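You operate a simulated robot arm through the tools that you are given. There is no shell and no other tool.

You are at the controls of a simulated robot arm. One attempt, no reset.

Task
Change the silted yellow baffle for the green one.
Fine: inlet valve shut before a baffle moves; old baffle into the drip slot of the rack; then open the inlet again, less than halfway, so the water stays clear.

It is judged by the outcome, as a careful person would: the job done as asked, and still so three seconds after it is handed in. It fails if anything else is knocked over, pushed out of place, dropped, spilled or broken.

Robot
A 6-joint arm with a two-finger gripper, fixed in place. Base frame: the origin is at the foot of the arm, x ahead of it, y to its left, z up. Units: m, degrees, N and s.
Its first joint turns from -166.0 to 166.0 degrees. Payload 2.45 kg.
Tool frame: the origin (TCP) lies between the finger pads and is the grasp point; the fingertips stand 0.02 m ahead of it; z points along the fingers, y is the line along which they close. Largest opening 0.14 m; the body of the gripper starts 0.168 m behind the TCP.
Orientation is told as [roll, pitch, yaw] about the base's x, y, z axes, in that order, counted from this pose: with the fingers straight down and closing along the base's y, the tool's x points along the base's -x, its y along +y and its z along -z.

Tools
- The arm moves only by the tool drive_tool. Its argument "deltas" is a list of rows, each a list of 3 entries, a list of its own where there are three numbers: the shift along the base's x, y, z in m, then the turn, a rotation vector about the base's x, y, z in degrees, then the closure in counts, from 0 (fully open) to 255 (shut). In form: [[[dx, dy, dz], [ax, ay, az], jaw], ...]. A call has 1 to 20 rows; each row is the pose to reach, as a shift and turn from the pose commanded when the call began. Rows are played at 5 a second. More than 0.05 m and 8.6 degrees between two rows, or a gripper value outside its range, and nothing of the call is played. A pose out of reach is approached as far as the arm can. The call stops where the force on the tool passes 40 N (or 10 N more than at its start, if that is more) or the arm is blocked; 0.2 s more then pass. The fingers move at their own pace (about 0.045 m/s each) and stop on an object; they squeeze with about 23 N. The grip force told is the motor's: it shows also when the fingers shut on nothing. Time passes only in rows, and 0.2 s behind the last, so rows that repeat a pose let the fingers close. It gives the time, the measured TCP pose, the force on the tool (base axes), the opening and the grip force at its end, in the units of the frame above (readings bear some noise), with the torque about the TCP (base axes, N m) and any sound that the robot's microphone picked up.
- Cameras (640 x 400 px; columns grow to the right, rows downward): "scene" is fixed at [0.222, 0.6499, 1.6414]; the picture's right is [-0.74, -0.67, 0.00], its down [-0.47, 0.52, -0.71] and it looks along [0.47, -0.53, -0.70] (base axes); focal length 214 px, centre (320, 200). "wrist" rides on the gripper at [0.078, 0.011, -0.209] in the tool frame; the picture's right is [-0.14, 0.99, 0.00], its down [-0.92, -0.13, -0.37] and it looks along [-0.37, -0.05, 0.93] (tool axes); focal length 280 px, centre (320, 200). There is no depth. A picture from a camera that has moved, and an enlarged one, comes with that camera's place and axes in the base frame and with its lens.
- grab_frame(camera): a new picture of that camera. No time passes.
- zoom(camera, box): a new picture of the part [left, top, right, bottom] of that camera's present view, enlarged. No time passes.
- close_job(): hands the job in; it is judged then, once.

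Nothing tells you positions but the pictures and the camera data. Unless the task says otherwise, let go and move clear before handing in.

The tools are called by a JSON object that holds its "method" and its "body". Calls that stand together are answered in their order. drive_tool: Moves the arm, as the interface text tells. Its arguments: {"type":"object","properties":{"deltas":{"type":"array","items":{"type":"array"}}},"required":["deltas"]} The other tools are called the same way: grab_frame (camera) takes a picture; zoom (camera, box) takes an enlarged picture of a part of a camera's view; close_job () hands the job in.

At the start:

```text
t: 0.0
position: [0.4183, 0.1183, 1.4159]
tcp_rot: [0.0, 0.0, 0.0]
force: [1.1, 0.1, 0.7]
torque: [0.01, 0.01, -0.02]
opening: 0.1399
grip_force: 0.1
```

scene: 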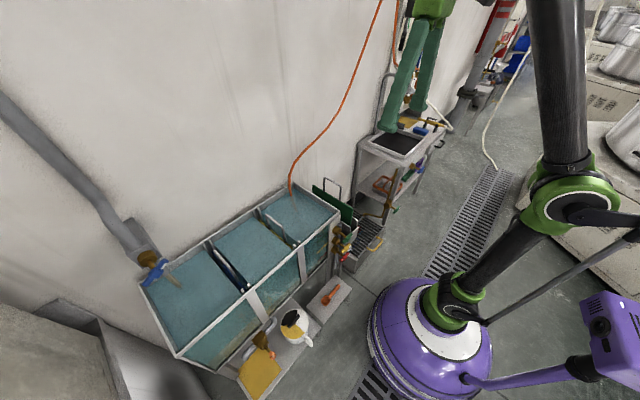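
wrist: 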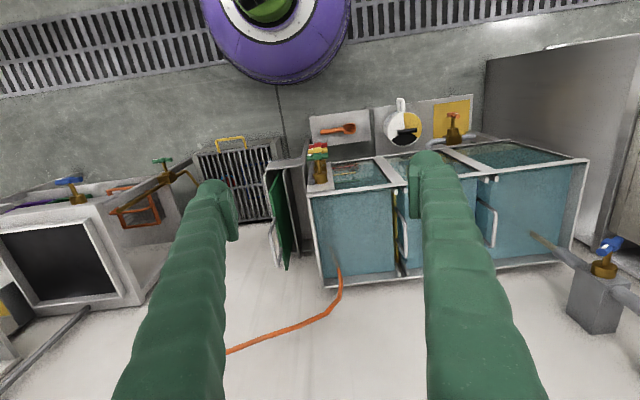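

I see a water tank with three bays, a rack holding a green baffle, several valves, and the arm's base in the corner. I'll look closer before moving anything.

{"method": "zoom", "body": {"camera": "scene", "box": [120, 170, 380, 332]}}

{"method": "zoom", "body": {"camera": "scene", "box": [270, 160, 400, 241]}}

{"method": "zoom", "body": {"camera": "wrist", "box": [240, 90, 480, 240]}}

{"method": "zoom", "body": {"camera": "wrist", "box": [400, 90, 640, 300]}}

{"method": "zoom", "body": {"camera": "wrist", "box": [0, 130, 290, 311]}}

```text
2.46 times, centred on (250, 251) of scene
camera zoom: at [0.222, 0.6499, 1.6414], right [-0.74, -0.67, 0.0], down [-0.47, 0.52, -0.71], along [0.47, -0.53, -0.7], focal length 528 px, centre (492, 74)
```

zoom: 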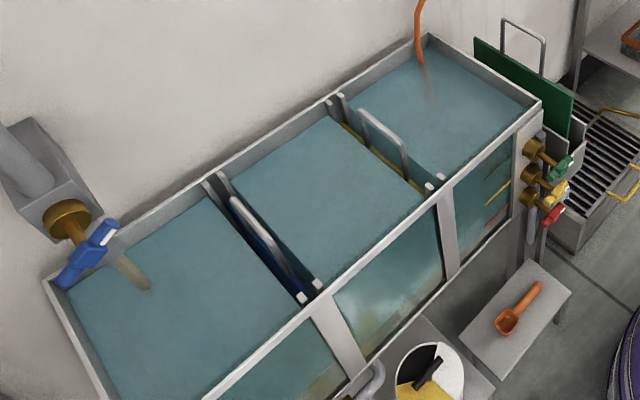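

```text
4.92 times, centred on (335, 200) of scene
camera zoom: at [0.222, 0.6499, 1.6414], right [-0.74, -0.67, 0.0], down [-0.47, 0.52, -0.71], along [0.47, -0.53, -0.7], focal length 1056 px, centre (246, 198)
```

zoom: 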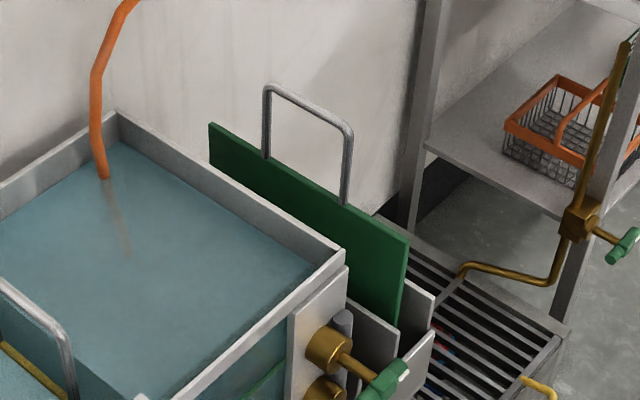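

```text
2.67 times, centred on (360, 165) of wrist
camera zoom: at [0.3398, 0.13, 1.6238], right [0.14, 0.99, 0.0], down [0.92, -0.13, 0.37], along [0.37, -0.05, -0.93], focal length 748 px, centre (213, 293)
```

zoom: 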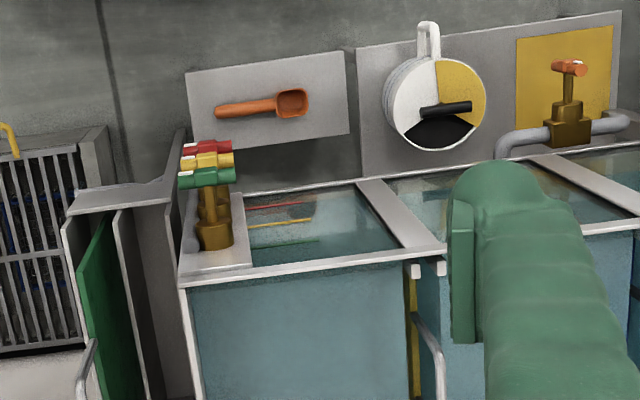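

```text
1.90 times, centred on (520, 195) of wrist
camera zoom: at [0.3398, 0.13, 1.6238], right [0.14, 0.99, 0.0], down [0.92, -0.13, 0.37], along [0.37, -0.05, -0.93], focal length 534 px, centre (-61, 210)
```

zoom: 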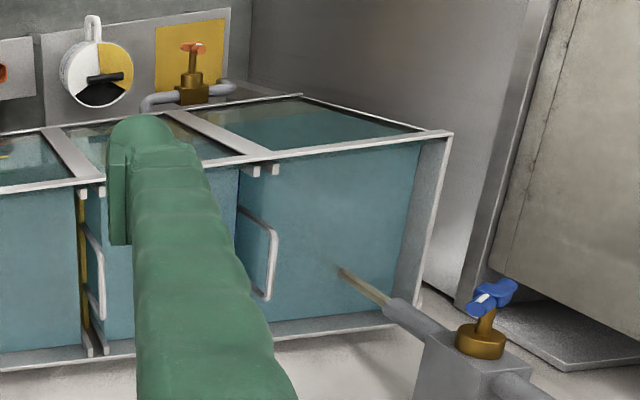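

```text
2.21 times, centred on (145, 220) of wrist
camera zoom: at [0.3398, 0.13, 1.6238], right [0.14, 0.99, 0.0], down [0.92, -0.13, 0.37], along [0.37, -0.05, -0.93], focal length 619 px, centre (706, 155)
```

zoom: 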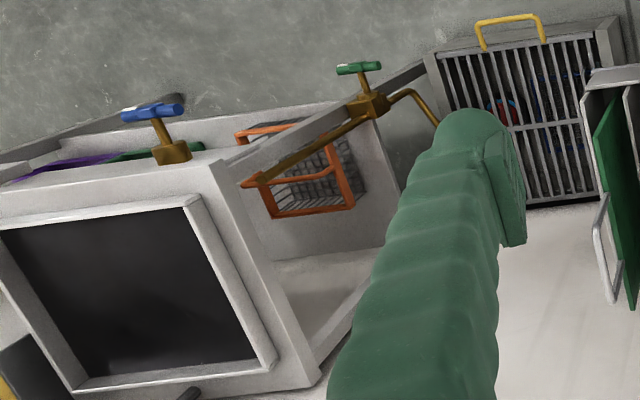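

The tank has three bays, with a blue baffle in the left divider and a yellow one in the right divider. The green baffle stands in a rack at the tank's right end. I'll zoom in on the valves and rack before moving.

{"method": "zoom", "body": {"camera": "scene", "box": [110, 230, 200, 286]}}

{"method": "zoom", "body": {"camera": "scene", "box": [230, 300, 326, 400]}}

{"method": "zoom", "body": {"camera": "scene", "box": [310, 180, 390, 290]}}

{"method": "zoom", "body": {"camera": "scene", "box": [250, 190, 346, 250]}}

{"method": "zoom", "body": {"camera": "wrist", "box": [380, 90, 480, 152]}}

{"method": "zoom", "body": {"camera": "wrist", "box": [255, 135, 345, 275]}}

{"method": "zoom", "body": {"camera": "wrist", "box": [540, 210, 640, 340]}}

```text
7.11 times, centred on (155, 258) of scene
camera zoom: at [0.222, 0.6499, 1.6414], right [-0.74, -0.67, 0.0], down [-0.47, 0.52, -0.71], along [0.47, -0.53, -0.7], focal length 1525 px, centre (1493, -212)
```

zoom: 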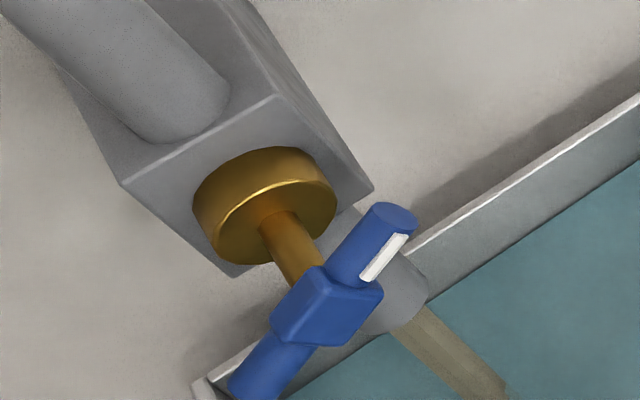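

```text
4.00 times, centred on (278, 350) of scene
camera zoom: at [0.222, 0.6499, 1.6414], right [-0.74, -0.67, 0.0], down [-0.47, 0.52, -0.71], along [0.47, -0.53, -0.7], focal length 858 px, centre (488, -400)
```

zoom: 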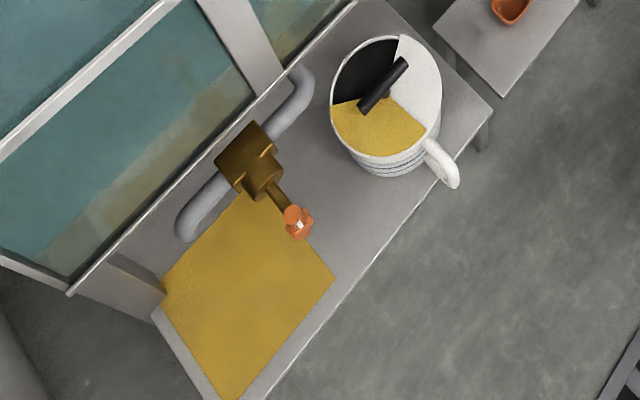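

```text
3.64 times, centred on (350, 235) of scene
camera zoom: at [0.222, 0.6499, 1.6414], right [-0.74, -0.67, 0.0], down [-0.47, 0.52, -0.71], along [0.47, -0.53, -0.7], focal length 780 px, centre (211, 73)
```

zoom: 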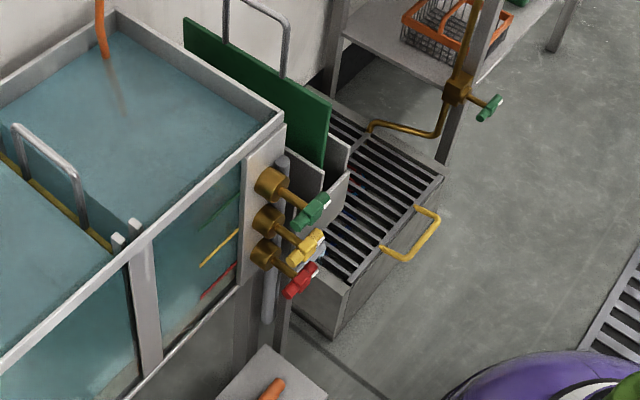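

```text
6.67 times, centred on (298, 220) of scene
camera zoom: at [0.222, 0.6499, 1.6414], right [-0.74, -0.67, 0.0], down [-0.47, 0.52, -0.71], along [0.47, -0.53, -0.7], focal length 1430 px, centre (467, 67)
```

zoom: 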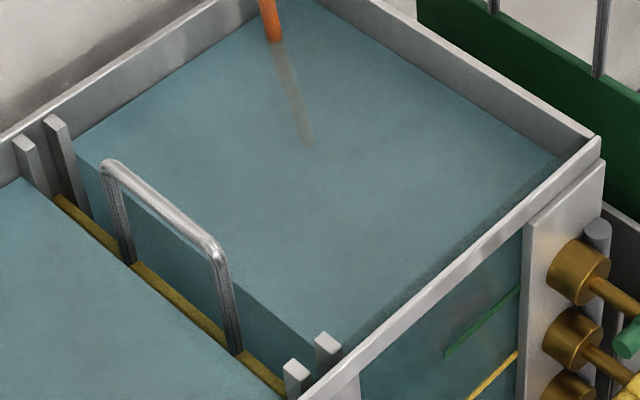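

```text
6.40 times, centred on (430, 121) of wrist
camera zoom: at [0.3398, 0.13, 1.6238], right [0.14, 0.99, 0.0], down [0.92, -0.13, 0.37], along [0.37, -0.05, -0.93], focal length 1794 px, centre (-384, 706)
```

zoom: 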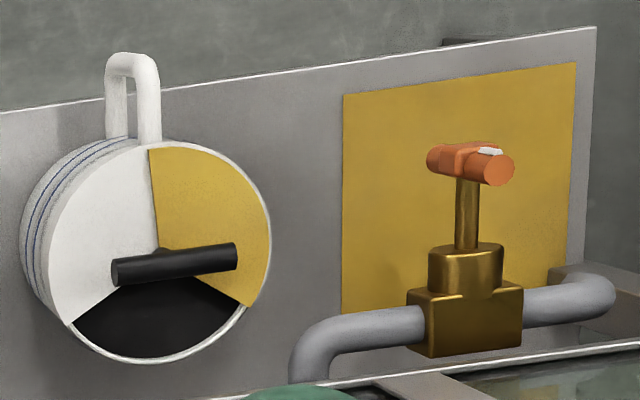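

```text
2.86 times, centred on (300, 205) of wrist
camera zoom: at [0.3398, 0.13, 1.6238], right [0.14, 0.99, 0.0], down [0.92, -0.13, 0.37], along [0.37, -0.05, -0.93], focal length 801 px, centre (377, 186)
```

zoom: 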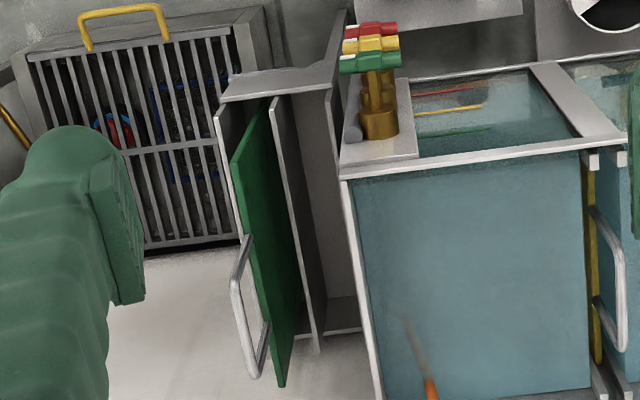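

```text
3.08 times, centred on (590, 275) of wrist
camera zoom: at [0.3398, 0.13, 1.6238], right [0.14, 0.99, 0.0], down [0.92, -0.13, 0.37], along [0.37, -0.05, -0.93], focal length 863 px, centre (-511, -31)
```

zoom: 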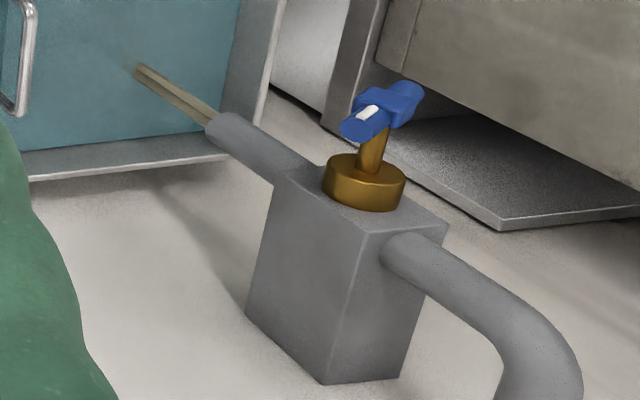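

I take the blue T-handle valve to be at about (0.77, 0.75, 1.06), on the pipe that pours into the left bay. The orange hose also runs into the right bay, so I'll tilt the wrist camera outward to trace what feeds what.

{"method": "drive_tool", "body": {"deltas": [[[0, 0, 0], [0, -8, 0], 0], [[0, 0, 0], [0, -16, 0], 0], [[0, 0, 0], [0, -24, 0], 0], [[0, 0, 0], [0, -32, 0], 0], [[0, 0, 0], [0, -40, 0], 0]]}}

{"method": "grab_frame", "body": {"camera": "wrist"}}

{"method": "grab_frame", "body": {"camera": "scene"}}

```text
t: 1.2
position: [0.4193, 0.1186, 1.4153]
tcp_rot: [0.1, -40.0, -0.1]
force: [0.8, 0.8, -0.6]
torque: [-0.05, 0.05, -0.05]
opening: 0.1396
grip_force: 0.1
```

```text
taken
camera wrist: at [0.2244, 0.1303, 1.5247], right [0.11, 0.99, 0.09], down [0.47, -0.13, 0.87], along [0.88, -0.05, -0.48], focal length 280 px, centre (320, 200)
```

wrist: 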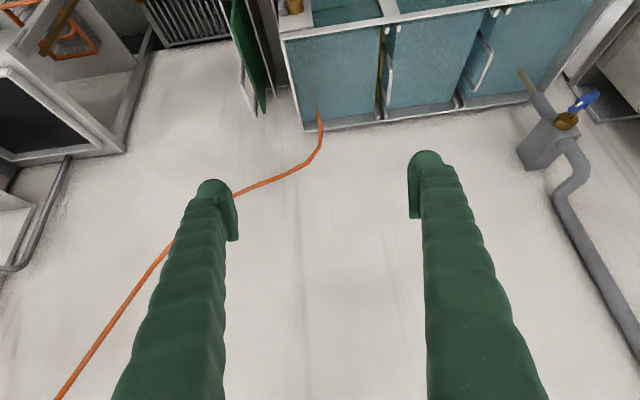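

```text
taken
```

scene: 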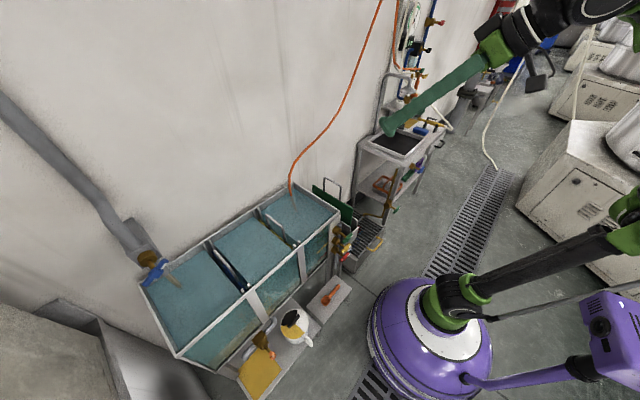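

The hose climbs the wall toward a cluster of valves on the right. I'll zoom into that area.

{"method": "zoom", "body": {"camera": "scene", "box": [350, 0, 470, 75]}}

{"method": "zoom", "body": {"camera": "scene", "box": [350, 70, 460, 215]}}

{"method": "zoom", "body": {"camera": "scene", "box": [370, 60, 450, 140]}}

{"method": "zoom", "body": {"camera": "scene", "box": [440, 0, 540, 100]}}

{"method": "zoom", "body": {"camera": "wrist", "box": [500, 40, 640, 260]}}

{"method": "zoom", "body": {"camera": "wrist", "box": [220, 0, 420, 140]}}

```text
5.33 times, centred on (410, 38) of scene
camera zoom: at [0.222, 0.6499, 1.6414], right [-0.74, -0.67, 0.0], down [-0.47, 0.52, -0.71], along [0.47, -0.53, -0.7], focal length 1144 px, centre (-160, 1067)
```

zoom: 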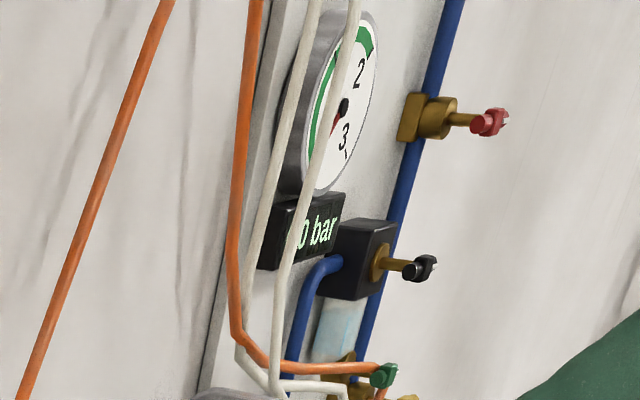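

```text
2.76 times, centred on (405, 142) of scene
camera zoom: at [0.222, 0.6499, 1.6414], right [-0.74, -0.67, 0.0], down [-0.47, 0.52, -0.71], along [0.47, -0.53, -0.7], focal length 592 px, centre (86, 359)
```

zoom: 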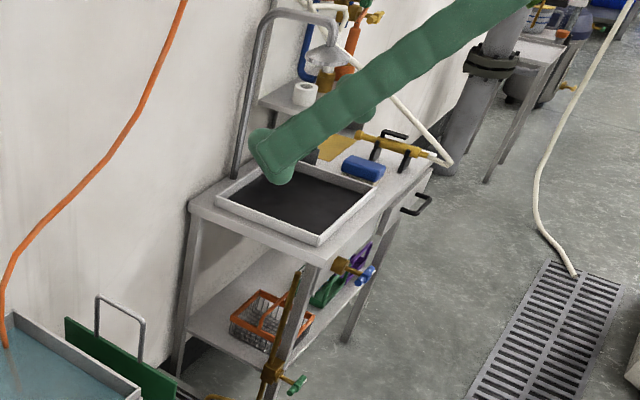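

```text
5.00 times, centred on (410, 100) of scene
camera zoom: at [0.222, 0.6499, 1.6414], right [-0.74, -0.67, 0.0], down [-0.47, 0.52, -0.71], along [0.47, -0.53, -0.7], focal length 1072 px, centre (-130, 700)
```

zoom: 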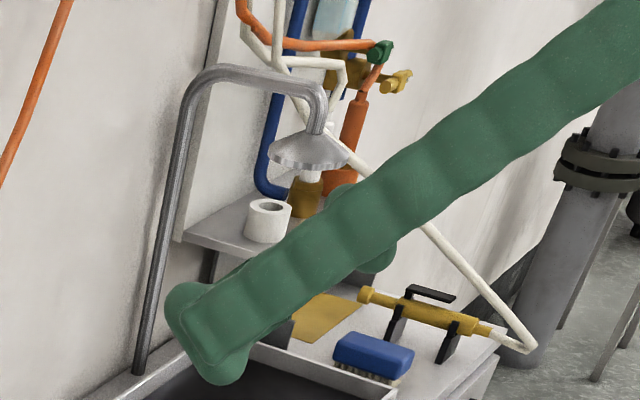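

```text
4.00 times, centred on (490, 50) of scene
camera zoom: at [0.222, 0.6499, 1.6414], right [-0.74, -0.67, 0.0], down [-0.47, 0.52, -0.71], along [0.47, -0.53, -0.7], focal length 858 px, centre (-360, 800)
```

zoom: 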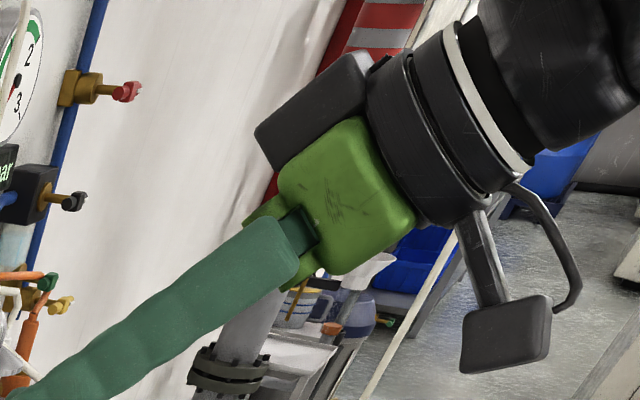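

```text
1.82 times, centred on (570, 150) of wrist
camera zoom: at [0.2244, 0.1303, 1.5247], right [0.11, 0.99, 0.09], down [0.47, -0.13, 0.87], along [0.88, -0.05, -0.48], focal length 510 px, centre (-134, 291)
```

zoom: 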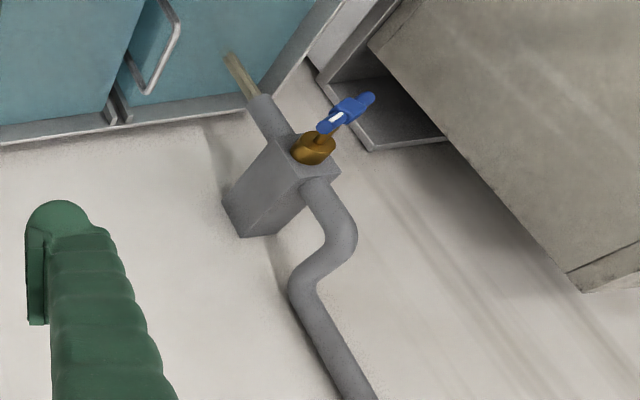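

```text
2.86 times, centred on (320, 70) of wrist
camera zoom: at [0.2244, 0.1303, 1.5247], right [0.11, 0.99, 0.09], down [0.47, -0.13, 0.87], along [0.88, -0.05, -0.48], focal length 801 px, centre (320, 571)
```

zoom: 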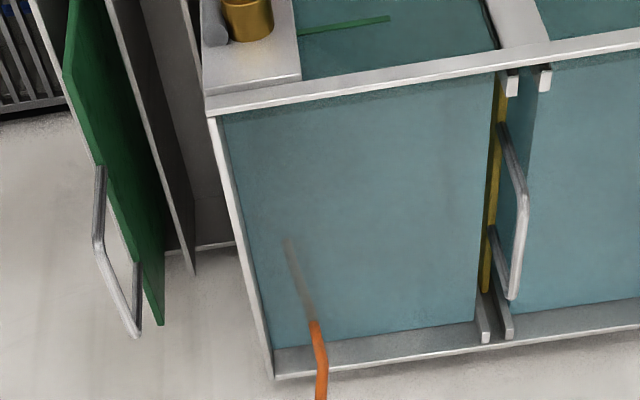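

The blue valve stem appears to point straight at the robot along -x. The green handle is near (0.72–0.84, -0.075, 0.88) and the yellow handle near (0.73–0.85, 0.325, 0.89). Next I'll level the tool and look down on the rack.

{"method": "drive_tool", "body": {"deltas": [[[0.04, -0.02, -0.02], [0, 8, 0], 0], [[0.08, -0.05, -0.03], [0, 16, 0], 0], [[0.12, -0.07, -0.04], [0, 24, 0], 0], [[0.16, -0.1, -0.06], [0, 32, 0], 0], [[0.2, -0.12, -0.08], [0, 40, 0], 0], [[0.22, -0.15, -0.1], [0, 40, 0], 0]]}}

{"method": "grab_frame", "body": {"camera": "wrist"}}

{"method": "zoom", "body": {"camera": "wrist", "box": [200, 50, 480, 225]}}

```text
refused: row 2 steps farther than a row can; nothing moved
```

```text
taken
camera wrist: at [0.2244, 0.1303, 1.5247], right [0.11, 0.99, 0.09], down [0.47, -0.13, 0.87], along [0.88, -0.05, -0.48], focal length 280 px, centre (320, 200)
```

wrist: 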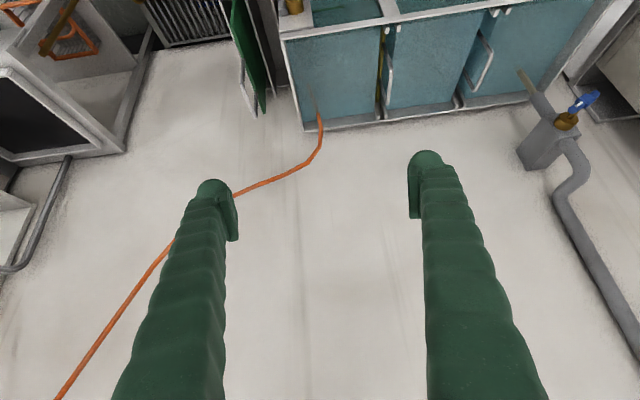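

```text
2.29 times, centred on (340, 138) of wrist
camera zoom: at [0.2244, 0.1303, 1.5247], right [0.11, 0.99, 0.09], down [0.47, -0.13, 0.87], along [0.88, -0.05, -0.48], focal length 641 px, centre (274, 343)
```

zoom: 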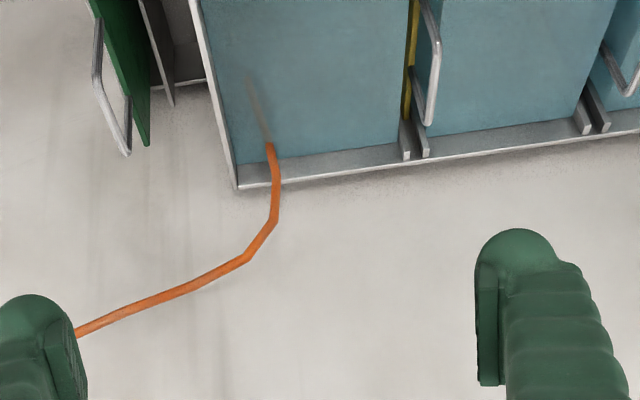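

The move was refused because one step was too long, and nothing moved. I'll repeat it with smaller steps.

{"method": "drive_tool", "body": {"deltas": [[[0.035, -0.02, -0.02], [0, 7, 0], 0], [[0.07, -0.04, -0.035], [0, 14, 0], 0], [[0.105, -0.065, -0.05], [0, 21, 0], 0], [[0.14, -0.09, -0.065], [0, 28, 0], 0], [[0.17, -0.115, -0.08], [0, 34, 0], 0], [[0.2, -0.14, -0.1], [0, 40, 0], 0], [[0.22, -0.16, -0.12], [0, 40, 0], 0]]}}

{"method": "grab_frame", "body": {"camera": "wrist"}}

{"method": "zoom", "body": {"camera": "wrist", "box": [200, 50, 480, 225]}}

```text
t: 2.8
position: [0.6365, -0.0438, 1.2958]
tcp_rot: [-0.1, 0.0, 0.0]
force: [-0.6, 0.1, -0.1]
torque: [-0.04, -0.09, 0.0]
opening: 0.1399
grip_force: 0.0
```

```text
taken
camera wrist: at [0.5596, -0.0318, 1.504], right [0.14, 0.99, 0.0], down [0.92, -0.13, 0.37], along [0.36, -0.05, -0.93], focal length 280 px, centre (320, 200)
```

wrist: 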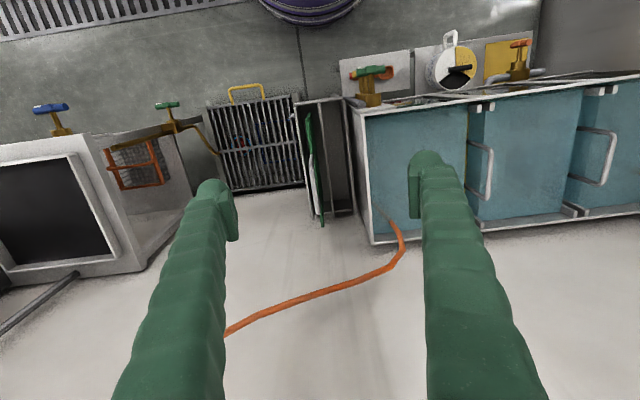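

```text
2.29 times, centred on (340, 138) of wrist
camera zoom: at [0.5596, -0.0318, 1.504], right [0.14, 0.99, 0.0], down [0.92, -0.13, 0.37], along [0.36, -0.05, -0.93], focal length 641 px, centre (274, 343)
```

zoom: 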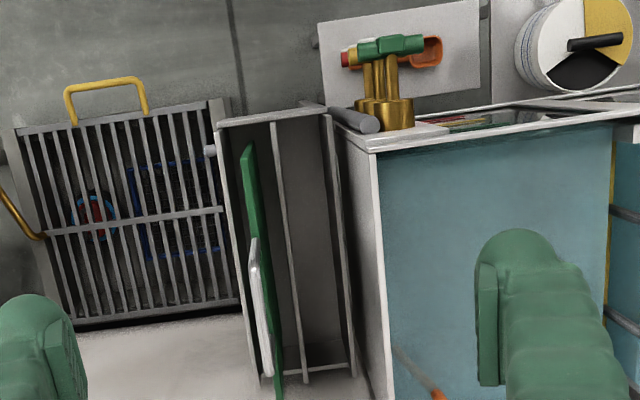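

Looking down on the rack, I see two slots: green stands in the left one and the right one is empty. I need to know which is the drip slot, so I'll zoom in tighter.

{"method": "zoom", "body": {"camera": "wrist", "box": [280, 85, 380, 147]}}

{"method": "zoom", "body": {"camera": "wrist", "box": [280, 130, 400, 250]}}

{"method": "zoom", "body": {"camera": "wrist", "box": [190, 75, 320, 200]}}

{"method": "zoom", "body": {"camera": "scene", "box": [320, 200, 390, 275]}}

```text
6.40 times, centred on (330, 116) of wrist
camera zoom: at [0.5596, -0.0318, 1.504], right [0.14, 0.99, 0.0], down [0.92, -0.13, 0.37], along [0.36, -0.05, -0.93], focal length 1794 px, centre (256, 738)
```

zoom: 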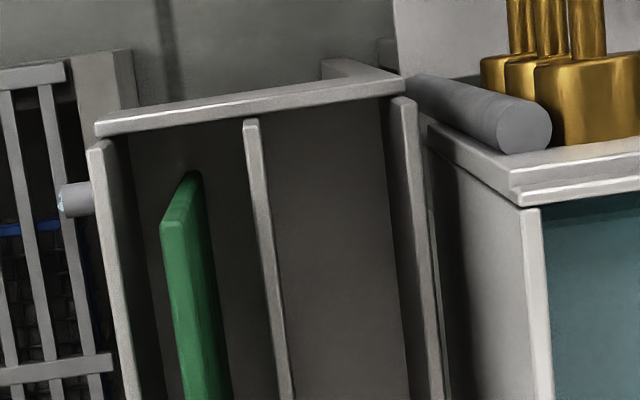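

```text
3.33 times, centred on (340, 190) of wrist
camera zoom: at [0.5596, -0.0318, 1.504], right [0.14, 0.99, 0.0], down [0.92, -0.13, 0.37], along [0.36, -0.05, -0.93], focal length 935 px, centre (253, 233)
```

zoom: 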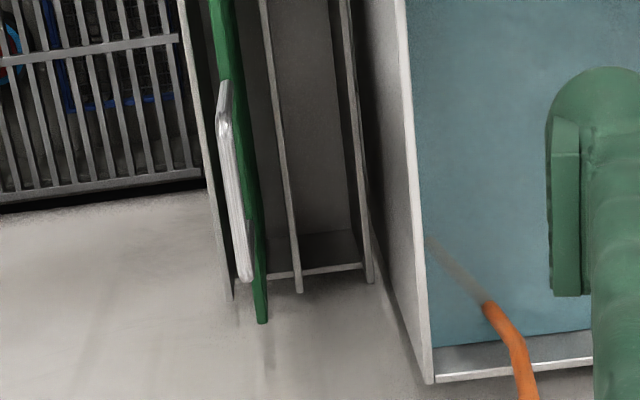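

```text
3.20 times, centred on (255, 138) of wrist
camera zoom: at [0.5596, -0.0318, 1.504], right [0.14, 0.99, 0.0], down [0.92, -0.13, 0.37], along [0.36, -0.05, -0.93], focal length 897 px, centre (528, 400)
```

zoom: 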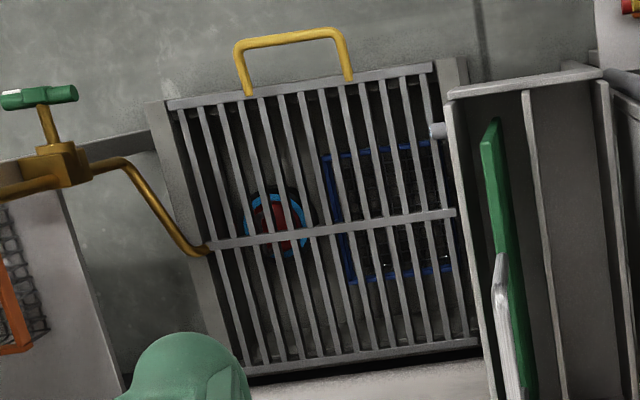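

```text
5.33 times, centred on (355, 238) of scene
camera zoom: at [0.222, 0.6499, 1.6414], right [-0.74, -0.67, 0.0], down [-0.47, 0.52, -0.71], along [0.47, -0.53, -0.7], focal length 1144 px, centre (133, 0)
```

zoom: 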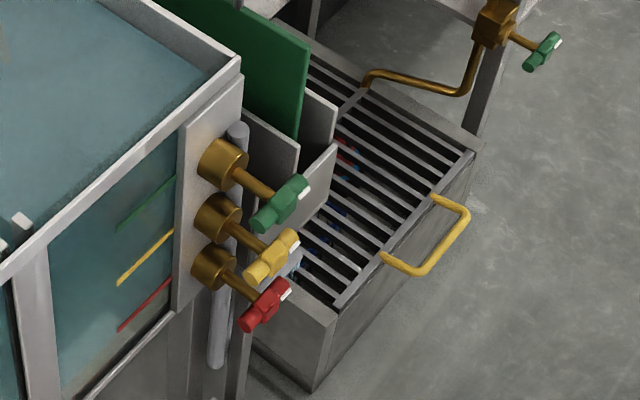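

The rack sits at the tank's right end, and a small drain nub sticks out of its left side. I'll move the camera directly over the rack to look into both slots.

{"method": "drive_tool", "body": {"deltas": [[[0.015, -0.002, -0.035], [0, 3, 0], 0], [[0.03, -0.004, -0.07], [0, 6, 0], 0], [[0.045, -0.006, -0.1], [0, 9, 0], 0], [[0.06, -0.008, -0.13], [0, 12, 0], 0], [[0.075, -0.01, -0.16], [0, 15, 0], 0], [[0.09, -0.012, -0.19], [0, 18, 0], 0], [[0.1, -0.014, -0.22], [0, 22, 0], 0], [[0.1, -0.014, -0.24], [0, 22, 0], 0]]}}

{"method": "grab_frame", "body": {"camera": "wrist"}}

{"method": "zoom", "body": {"camera": "wrist", "box": [220, 100, 420, 300]}}

{"method": "grab_frame", "body": {"camera": "scene"}}

```text
t: 4.3
position: [0.7282, -0.0547, 1.1026]
tcp_rot: [-0.1, 17.9, -0.1]
force: [1.5, -3.3, -34.4]
torque: [0.67, -0.8, 0.11]
opening: 0.14
grip_force: 0.0
stopped in row 7: the force on the tool passed its limit at 179 N (the readings are from after the stop); the commanded pose is now the measured one
```

```text
taken
camera wrist: at [0.7182, -0.0422, 1.3238], right [0.13, 0.99, -0.04], down [0.99, -0.13, 0.07], along [0.06, -0.05, -1.0], focal length 280 px, centre (320, 200)
```

wrist: 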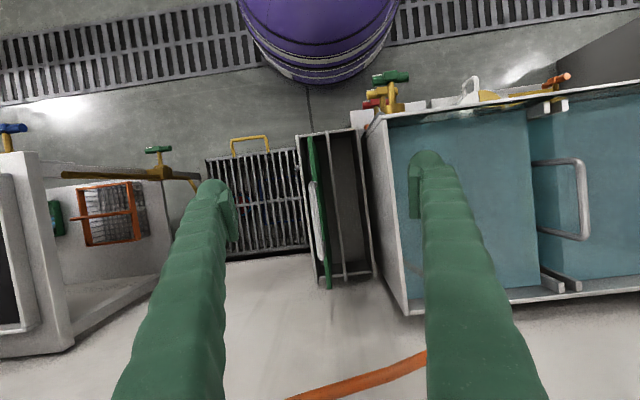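

```text
2.00 times, centred on (320, 200) of wrist
camera zoom: at [0.7182, -0.0422, 1.3238], right [0.13, 0.99, -0.04], down [0.99, -0.13, 0.07], along [0.06, -0.05, -1.0], focal length 561 px, centre (320, 200)
```

zoom: 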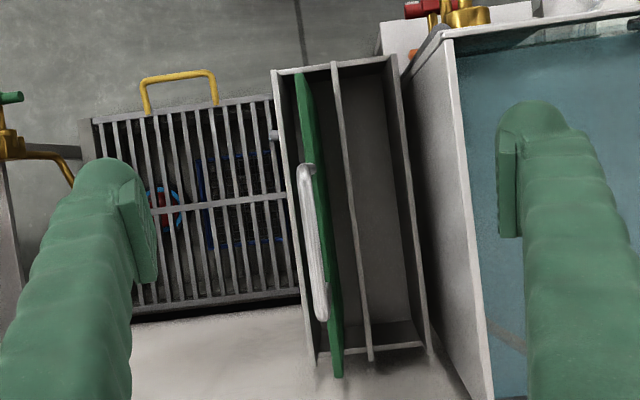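

```text
taken
```

scene: 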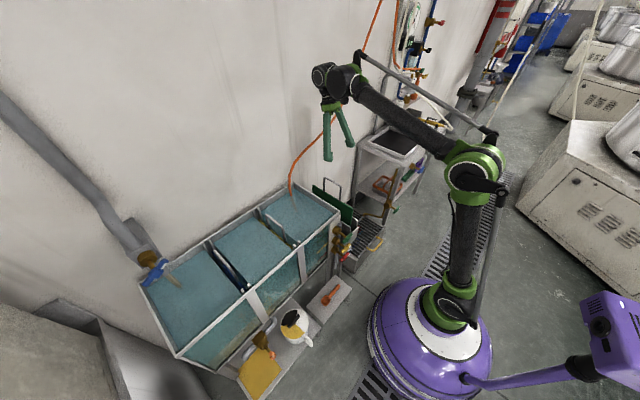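

The tool hit something at 179 N, most likely the wrist housing against the wall while tilted. I'll back straight off toward the robot, level the tool, and check that nothing moved.

{"method": "drive_tool", "body": {"deltas": [[[-0.02, 0, 0], [0, -2, 0], 0], [[-0.05, 0, 0], [0, -6, 0], 0], [[-0.08, 0, 0], [0, -12, 0], 0], [[-0.1, 0, 0], [0, -18, 0], 0]]}}

{"method": "grab_frame", "body": {"camera": "wrist"}}

{"method": "zoom", "body": {"camera": "scene", "box": [220, 0, 480, 162]}}

{"method": "zoom", "body": {"camera": "wrist", "box": [260, 60, 400, 220]}}

```text
t: 5.3
position: [0.6278, -0.0532, 1.1002]
tcp_rot: [0.0, 0.0, 0.0]
force: [2.3, -0.3, 0.8]
torque: [-0.02, 0.08, 0.02]
opening: 0.14
grip_force: 0.1
```

```text
taken
camera wrist: at [0.5495, -0.0411, 1.3091], right [0.14, 0.99, 0.0], down [0.92, -0.13, 0.37], along [0.37, -0.05, -0.93], focal length 280 px, centre (320, 200)
```

wrist: 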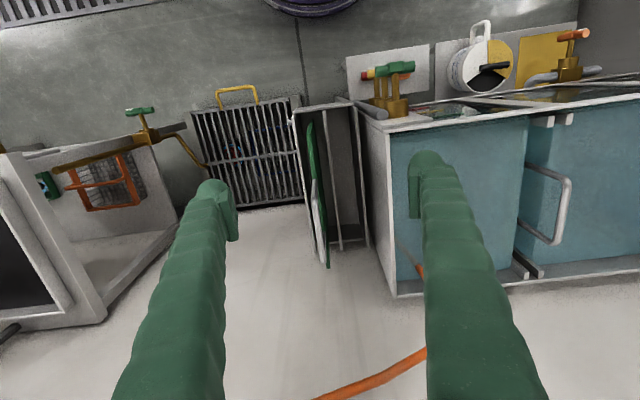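

```text
2.46 times, centred on (350, 81) of scene
camera zoom: at [0.222, 0.6499, 1.6414], right [-0.74, -0.67, 0.0], down [-0.47, 0.52, -0.71], along [0.47, -0.53, -0.7], focal length 528 px, centre (246, 493)
```

zoom: 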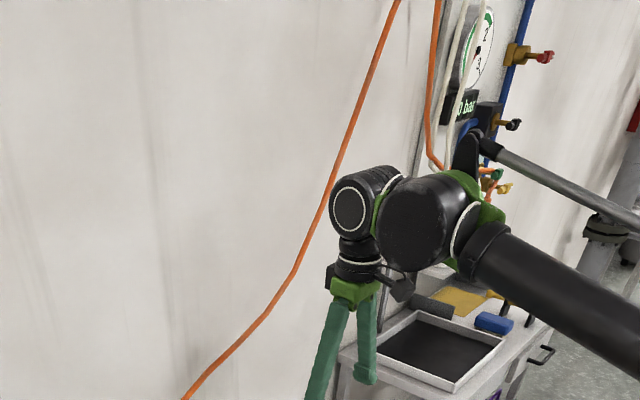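

```text
2.50 times, centred on (330, 140) of wrist
camera zoom: at [0.5495, -0.0411, 1.3091], right [0.14, 0.99, 0.0], down [0.92, -0.13, 0.37], along [0.37, -0.05, -0.93], focal length 701 px, centre (295, 350)
```

zoom: 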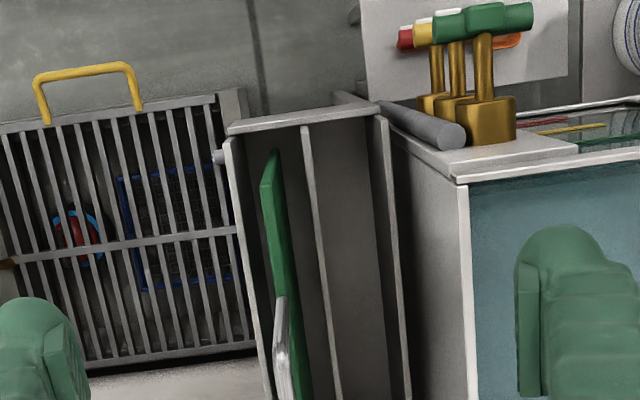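

Nothing looks disturbed after backing off. I need to see the slot floors, so I'll move over the rack with the tool upright, keeping the wrist clear of the wall.

{"method": "drive_tool", "body": {"deltas": [[[0.03, -0.01, 0.02], [0, 0, 0], 0], [[0.06, -0.02, 0.02], [0, 0, 0], 0], [[0.09, -0.03, 0.02], [0, 0, 0], 0], [[0.12, -0.04, 0.02], [0, 0, 0], 0]]}}

{"method": "grab_frame", "body": {"camera": "wrist"}}

{"method": "zoom", "body": {"camera": "wrist", "box": [270, 0, 400, 200]}}

{"method": "zoom", "body": {"camera": "wrist", "box": [280, 60, 380, 122]}}

{"method": "zoom", "body": {"camera": "wrist", "box": [290, 110, 390, 172]}}

```text
t: 6.3
position: [0.7478, -0.0957, 1.1241]
tcp_rot: [0.0, 0.1, 0.0]
force: [-0.4, 0.1, 0.5]
torque: [-0.05, -0.08, 0.01]
opening: 0.1402
grip_force: 0.0
```

```text
taken
camera wrist: at [0.6703, -0.0842, 1.3327], right [0.14, 0.99, 0.0], down [0.92, -0.13, 0.37], along [0.36, -0.05, -0.93], focal length 280 px, centre (320, 200)
```

wrist: 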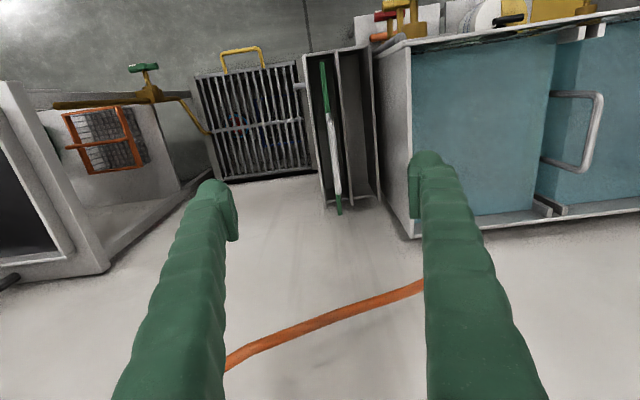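

```text
2.00 times, centred on (335, 100) of wrist
camera zoom: at [0.6703, -0.0842, 1.3327], right [0.14, 0.99, 0.0], down [0.92, -0.13, 0.37], along [0.36, -0.05, -0.93], focal length 561 px, centre (290, 400)
```

zoom: 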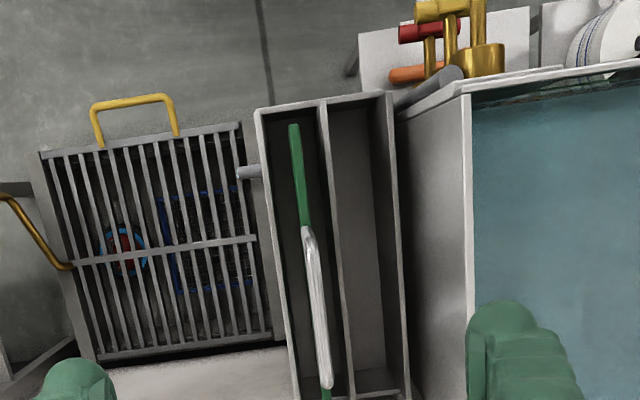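

```text
6.40 times, centred on (330, 91) of wrist
camera zoom: at [0.6703, -0.0842, 1.3327], right [0.14, 0.99, 0.0], down [0.92, -0.13, 0.37], along [0.36, -0.05, -0.93], focal length 1794 px, centre (256, 898)
```

zoom: 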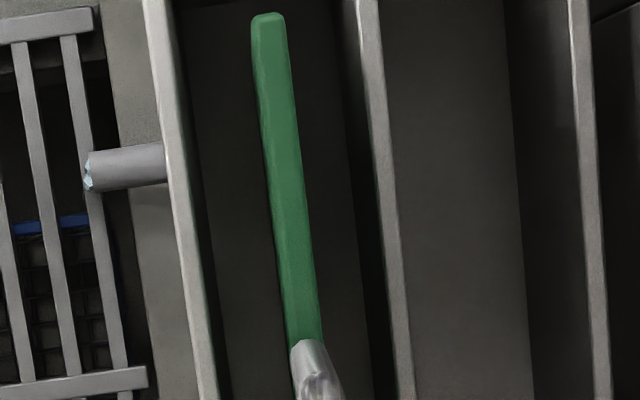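

```text
6.40 times, centred on (340, 141) of wrist
camera zoom: at [0.6703, -0.0842, 1.3327], right [0.14, 0.99, 0.0], down [0.92, -0.13, 0.37], along [0.36, -0.05, -0.93], focal length 1794 px, centre (192, 578)
```

zoom: 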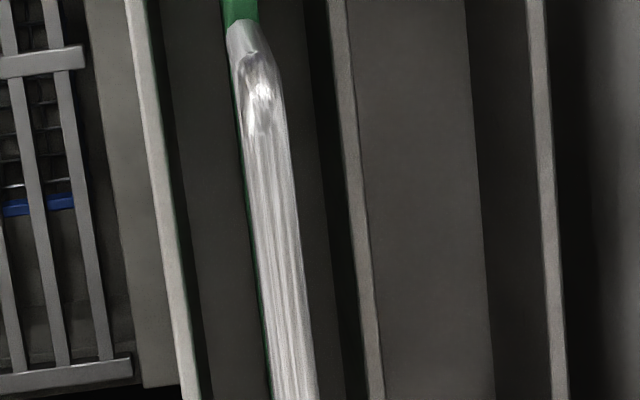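

Both rack slots look alike from above, and a wet pipe end hangs over the floor grate beside the left one. I'll look at the rack from the robot's side and lower, to see what that pipe connects to.

{"method": "drive_tool", "body": {"deltas": [[[-0.03, -0.02, 0], [0, -4, 0], 0], [[-0.06, -0.04, 0], [0, -8, 0], 0], [[-0.095, -0.06, -0.01], [0, -13, 0], 0], [[-0.13, -0.08, -0.02], [0, -18, 0], 0], [[-0.165, -0.1, -0.035], [0, -23, 0], 0], [[-0.2, -0.12, -0.05], [0, -28, 0], 0], [[-0.235, -0.14, -0.065], [0, -33, 0], 0], [[-0.27, -0.16, -0.08], [0, -38, 0], 0], [[-0.3, -0.18, -0.095], [0, -43, 0], 0], [[-0.33, -0.2, -0.11], [0, -50, 0], 0], [[-0.33, -0.2, -0.15], [0, -55, 0], 0], [[-0.33, -0.2, -0.19], [0, -60, 0], 0]]}}

{"method": "grab_frame", "body": {"camera": "wrist"}}

{"method": "grab_frame", "body": {"camera": "scene"}}

```text
t: 8.0
position: [0.5853, -0.3039, 1.0846]
tcp_rot: [0.1, -34.6, 0.2]
force: [-0.7, 0.1, 0.1]
torque: [-0.02, -0.08, 0.01]
opening: 0.14
grip_force: 0.1
stopped in row 8: the arm was blocked; the commanded pose is now the measured one
```

```text
taken
camera wrist: at [0.403, -0.2931, 1.2126], right [0.11, 0.99, 0.08], down [0.55, -0.13, 0.83], along [0.83, -0.05, -0.56], focal length 280 px, centre (320, 200)
```

wrist: 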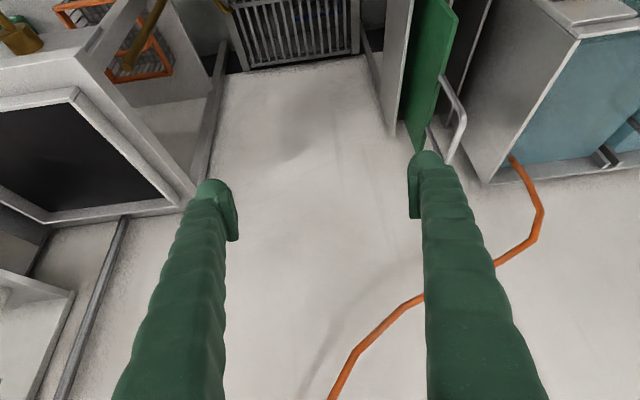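

```text
taken
```

scene: 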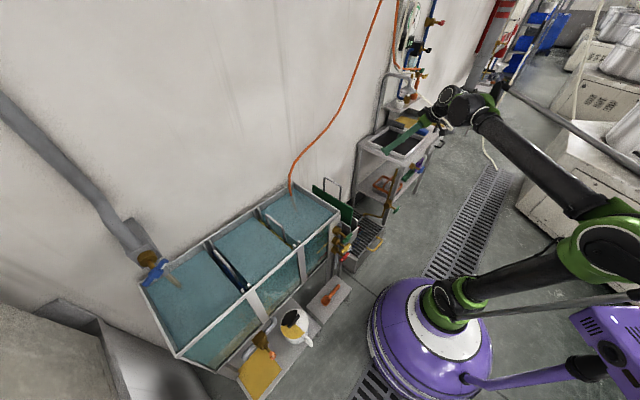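

The arm stalled partway through that reconfiguration, with no contact force. I'll continue in slower, smaller steps.

{"method": "drive_tool", "body": {"deltas": [[[-0.01, 0.01, -0.01], [0, 0, 0], 0], [[-0.02, 0.02, -0.02], [0, 0, 0], 0], [[-0.03, 0.03, -0.03], [0, 0, 0], 0], [[-0.05, 0.04, -0.05], [0, 0, 0], 0], [[-0.07, 0.05, -0.07], [0, 0, 0], 0], [[-0.09, 0.06, -0.09], [0, 0, 0], 0]]}}

{"method": "grab_frame", "body": {"camera": "wrist"}}

{"method": "grab_frame", "body": {"camera": "scene"}}

```text
t: 9.2
position: [0.5828, -0.3112, 1.0476]
tcp_rot: [-0.1, -34.5, 0.0]
force: [-0.1, -0.1, 0.4]
torque: [-0.01, -0.02, 0.01]
opening: 0.14
grip_force: 0.2
stopped in row 6: the arm was blocked; the commanded pose is now the measured one
```

```text
taken
camera wrist: at [0.4014, -0.3002, 1.174], right [0.11, 0.99, 0.08], down [0.55, -0.13, 0.83], along [0.83, -0.05, -0.56], focal length 280 px, centre (320, 200)
```

wrist: 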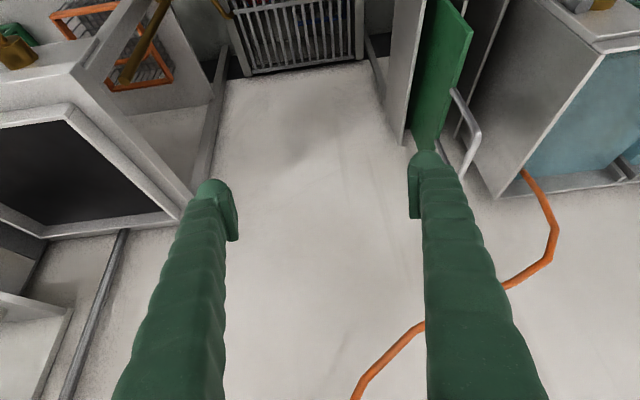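

```text
taken
```

scene: 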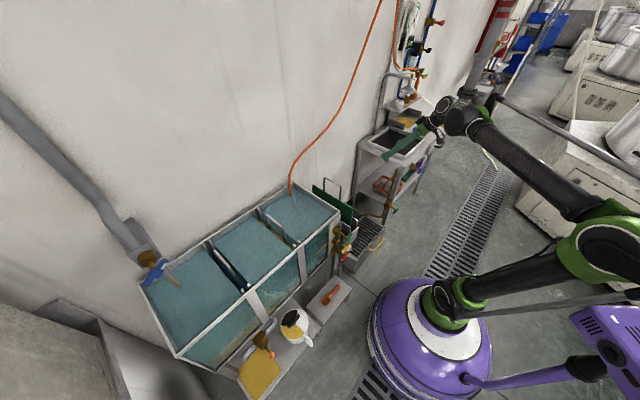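

The arm won't fold any nearer to its base in this posture, so I'll use other views. I'll zoom the scene camera hard on the rack and on the pipework under it.

{"method": "zoom", "body": {"camera": "scene", "box": [332, 205, 372, 230]}}

{"method": "zoom", "body": {"camera": "scene", "box": [325, 225, 373, 275]}}

{"method": "zoom", "body": {"camera": "wrist", "box": [360, 0, 500, 160]}}

{"method": "zoom", "body": {"camera": "wrist", "box": [220, 0, 420, 100]}}

{"method": "zoom", "body": {"camera": "scene", "box": [420, 60, 640, 300]}}

```text
16.00 times, centred on (352, 218) of scene
camera zoom: at [0.222, 0.6499, 1.6414], right [-0.74, -0.67, 0.0], down [-0.47, 0.52, -0.71], along [0.47, -0.53, -0.7], focal length 3432 px, centre (-192, -80)
```

zoom: 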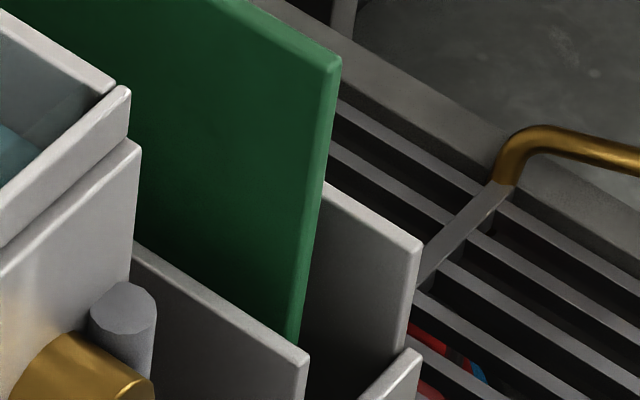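

```text
8.00 times, centred on (349, 250) of scene
camera zoom: at [0.222, 0.6499, 1.6414], right [-0.74, -0.67, 0.0], down [-0.47, 0.52, -0.71], along [0.47, -0.53, -0.7], focal length 1716 px, centre (88, -200)
```

zoom: 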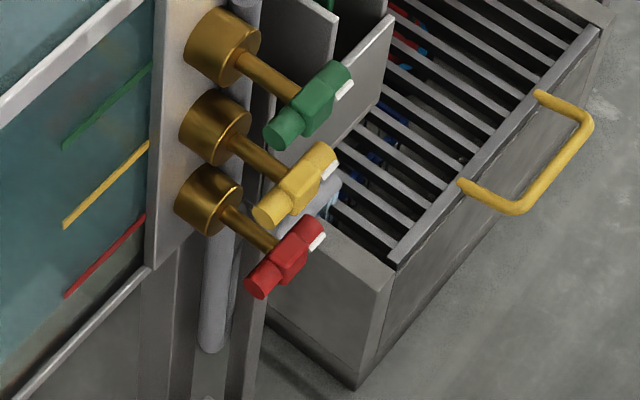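

```text
2.50 times, centred on (430, 80) of wrist
camera zoom: at [0.4014, -0.3002, 1.174], right [0.11, 0.99, 0.08], down [0.55, -0.13, 0.83], along [0.83, -0.05, -0.56], focal length 701 px, centre (45, 500)
```

zoom: 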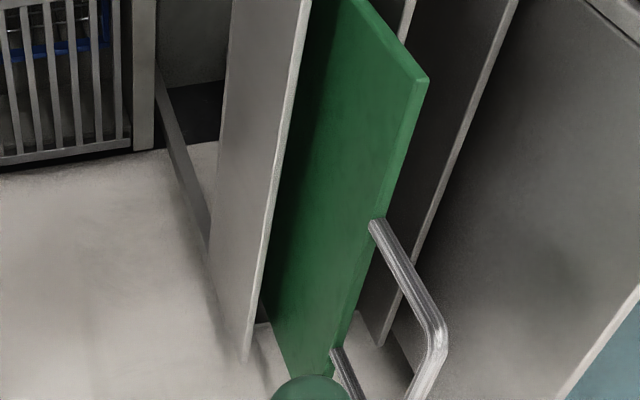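

```text
3.20 times, centred on (320, 50) of wrist
camera zoom: at [0.4014, -0.3002, 1.174], right [0.11, 0.99, 0.08], down [0.55, -0.13, 0.83], along [0.83, -0.05, -0.56], focal length 897 px, centre (320, 680)
```

zoom: 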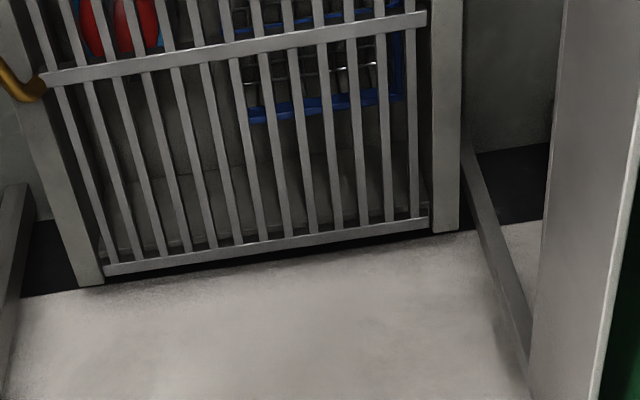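

```text
1.67 times, centred on (530, 180) of scene
camera zoom: at [0.222, 0.6499, 1.6414], right [-0.74, -0.67, 0.0], down [-0.47, 0.52, -0.71], along [0.47, -0.53, -0.7], focal length 358 px, centre (-30, 233)
```

zoom: 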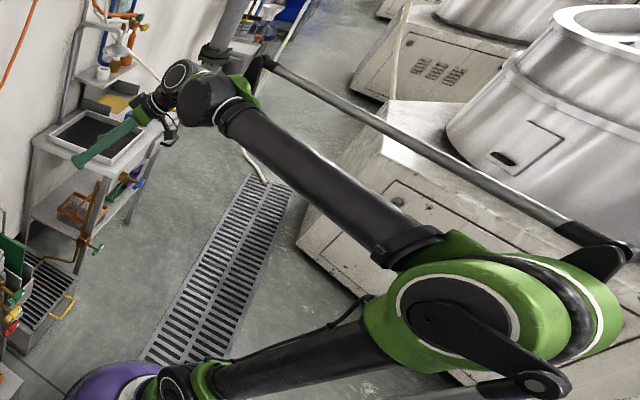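

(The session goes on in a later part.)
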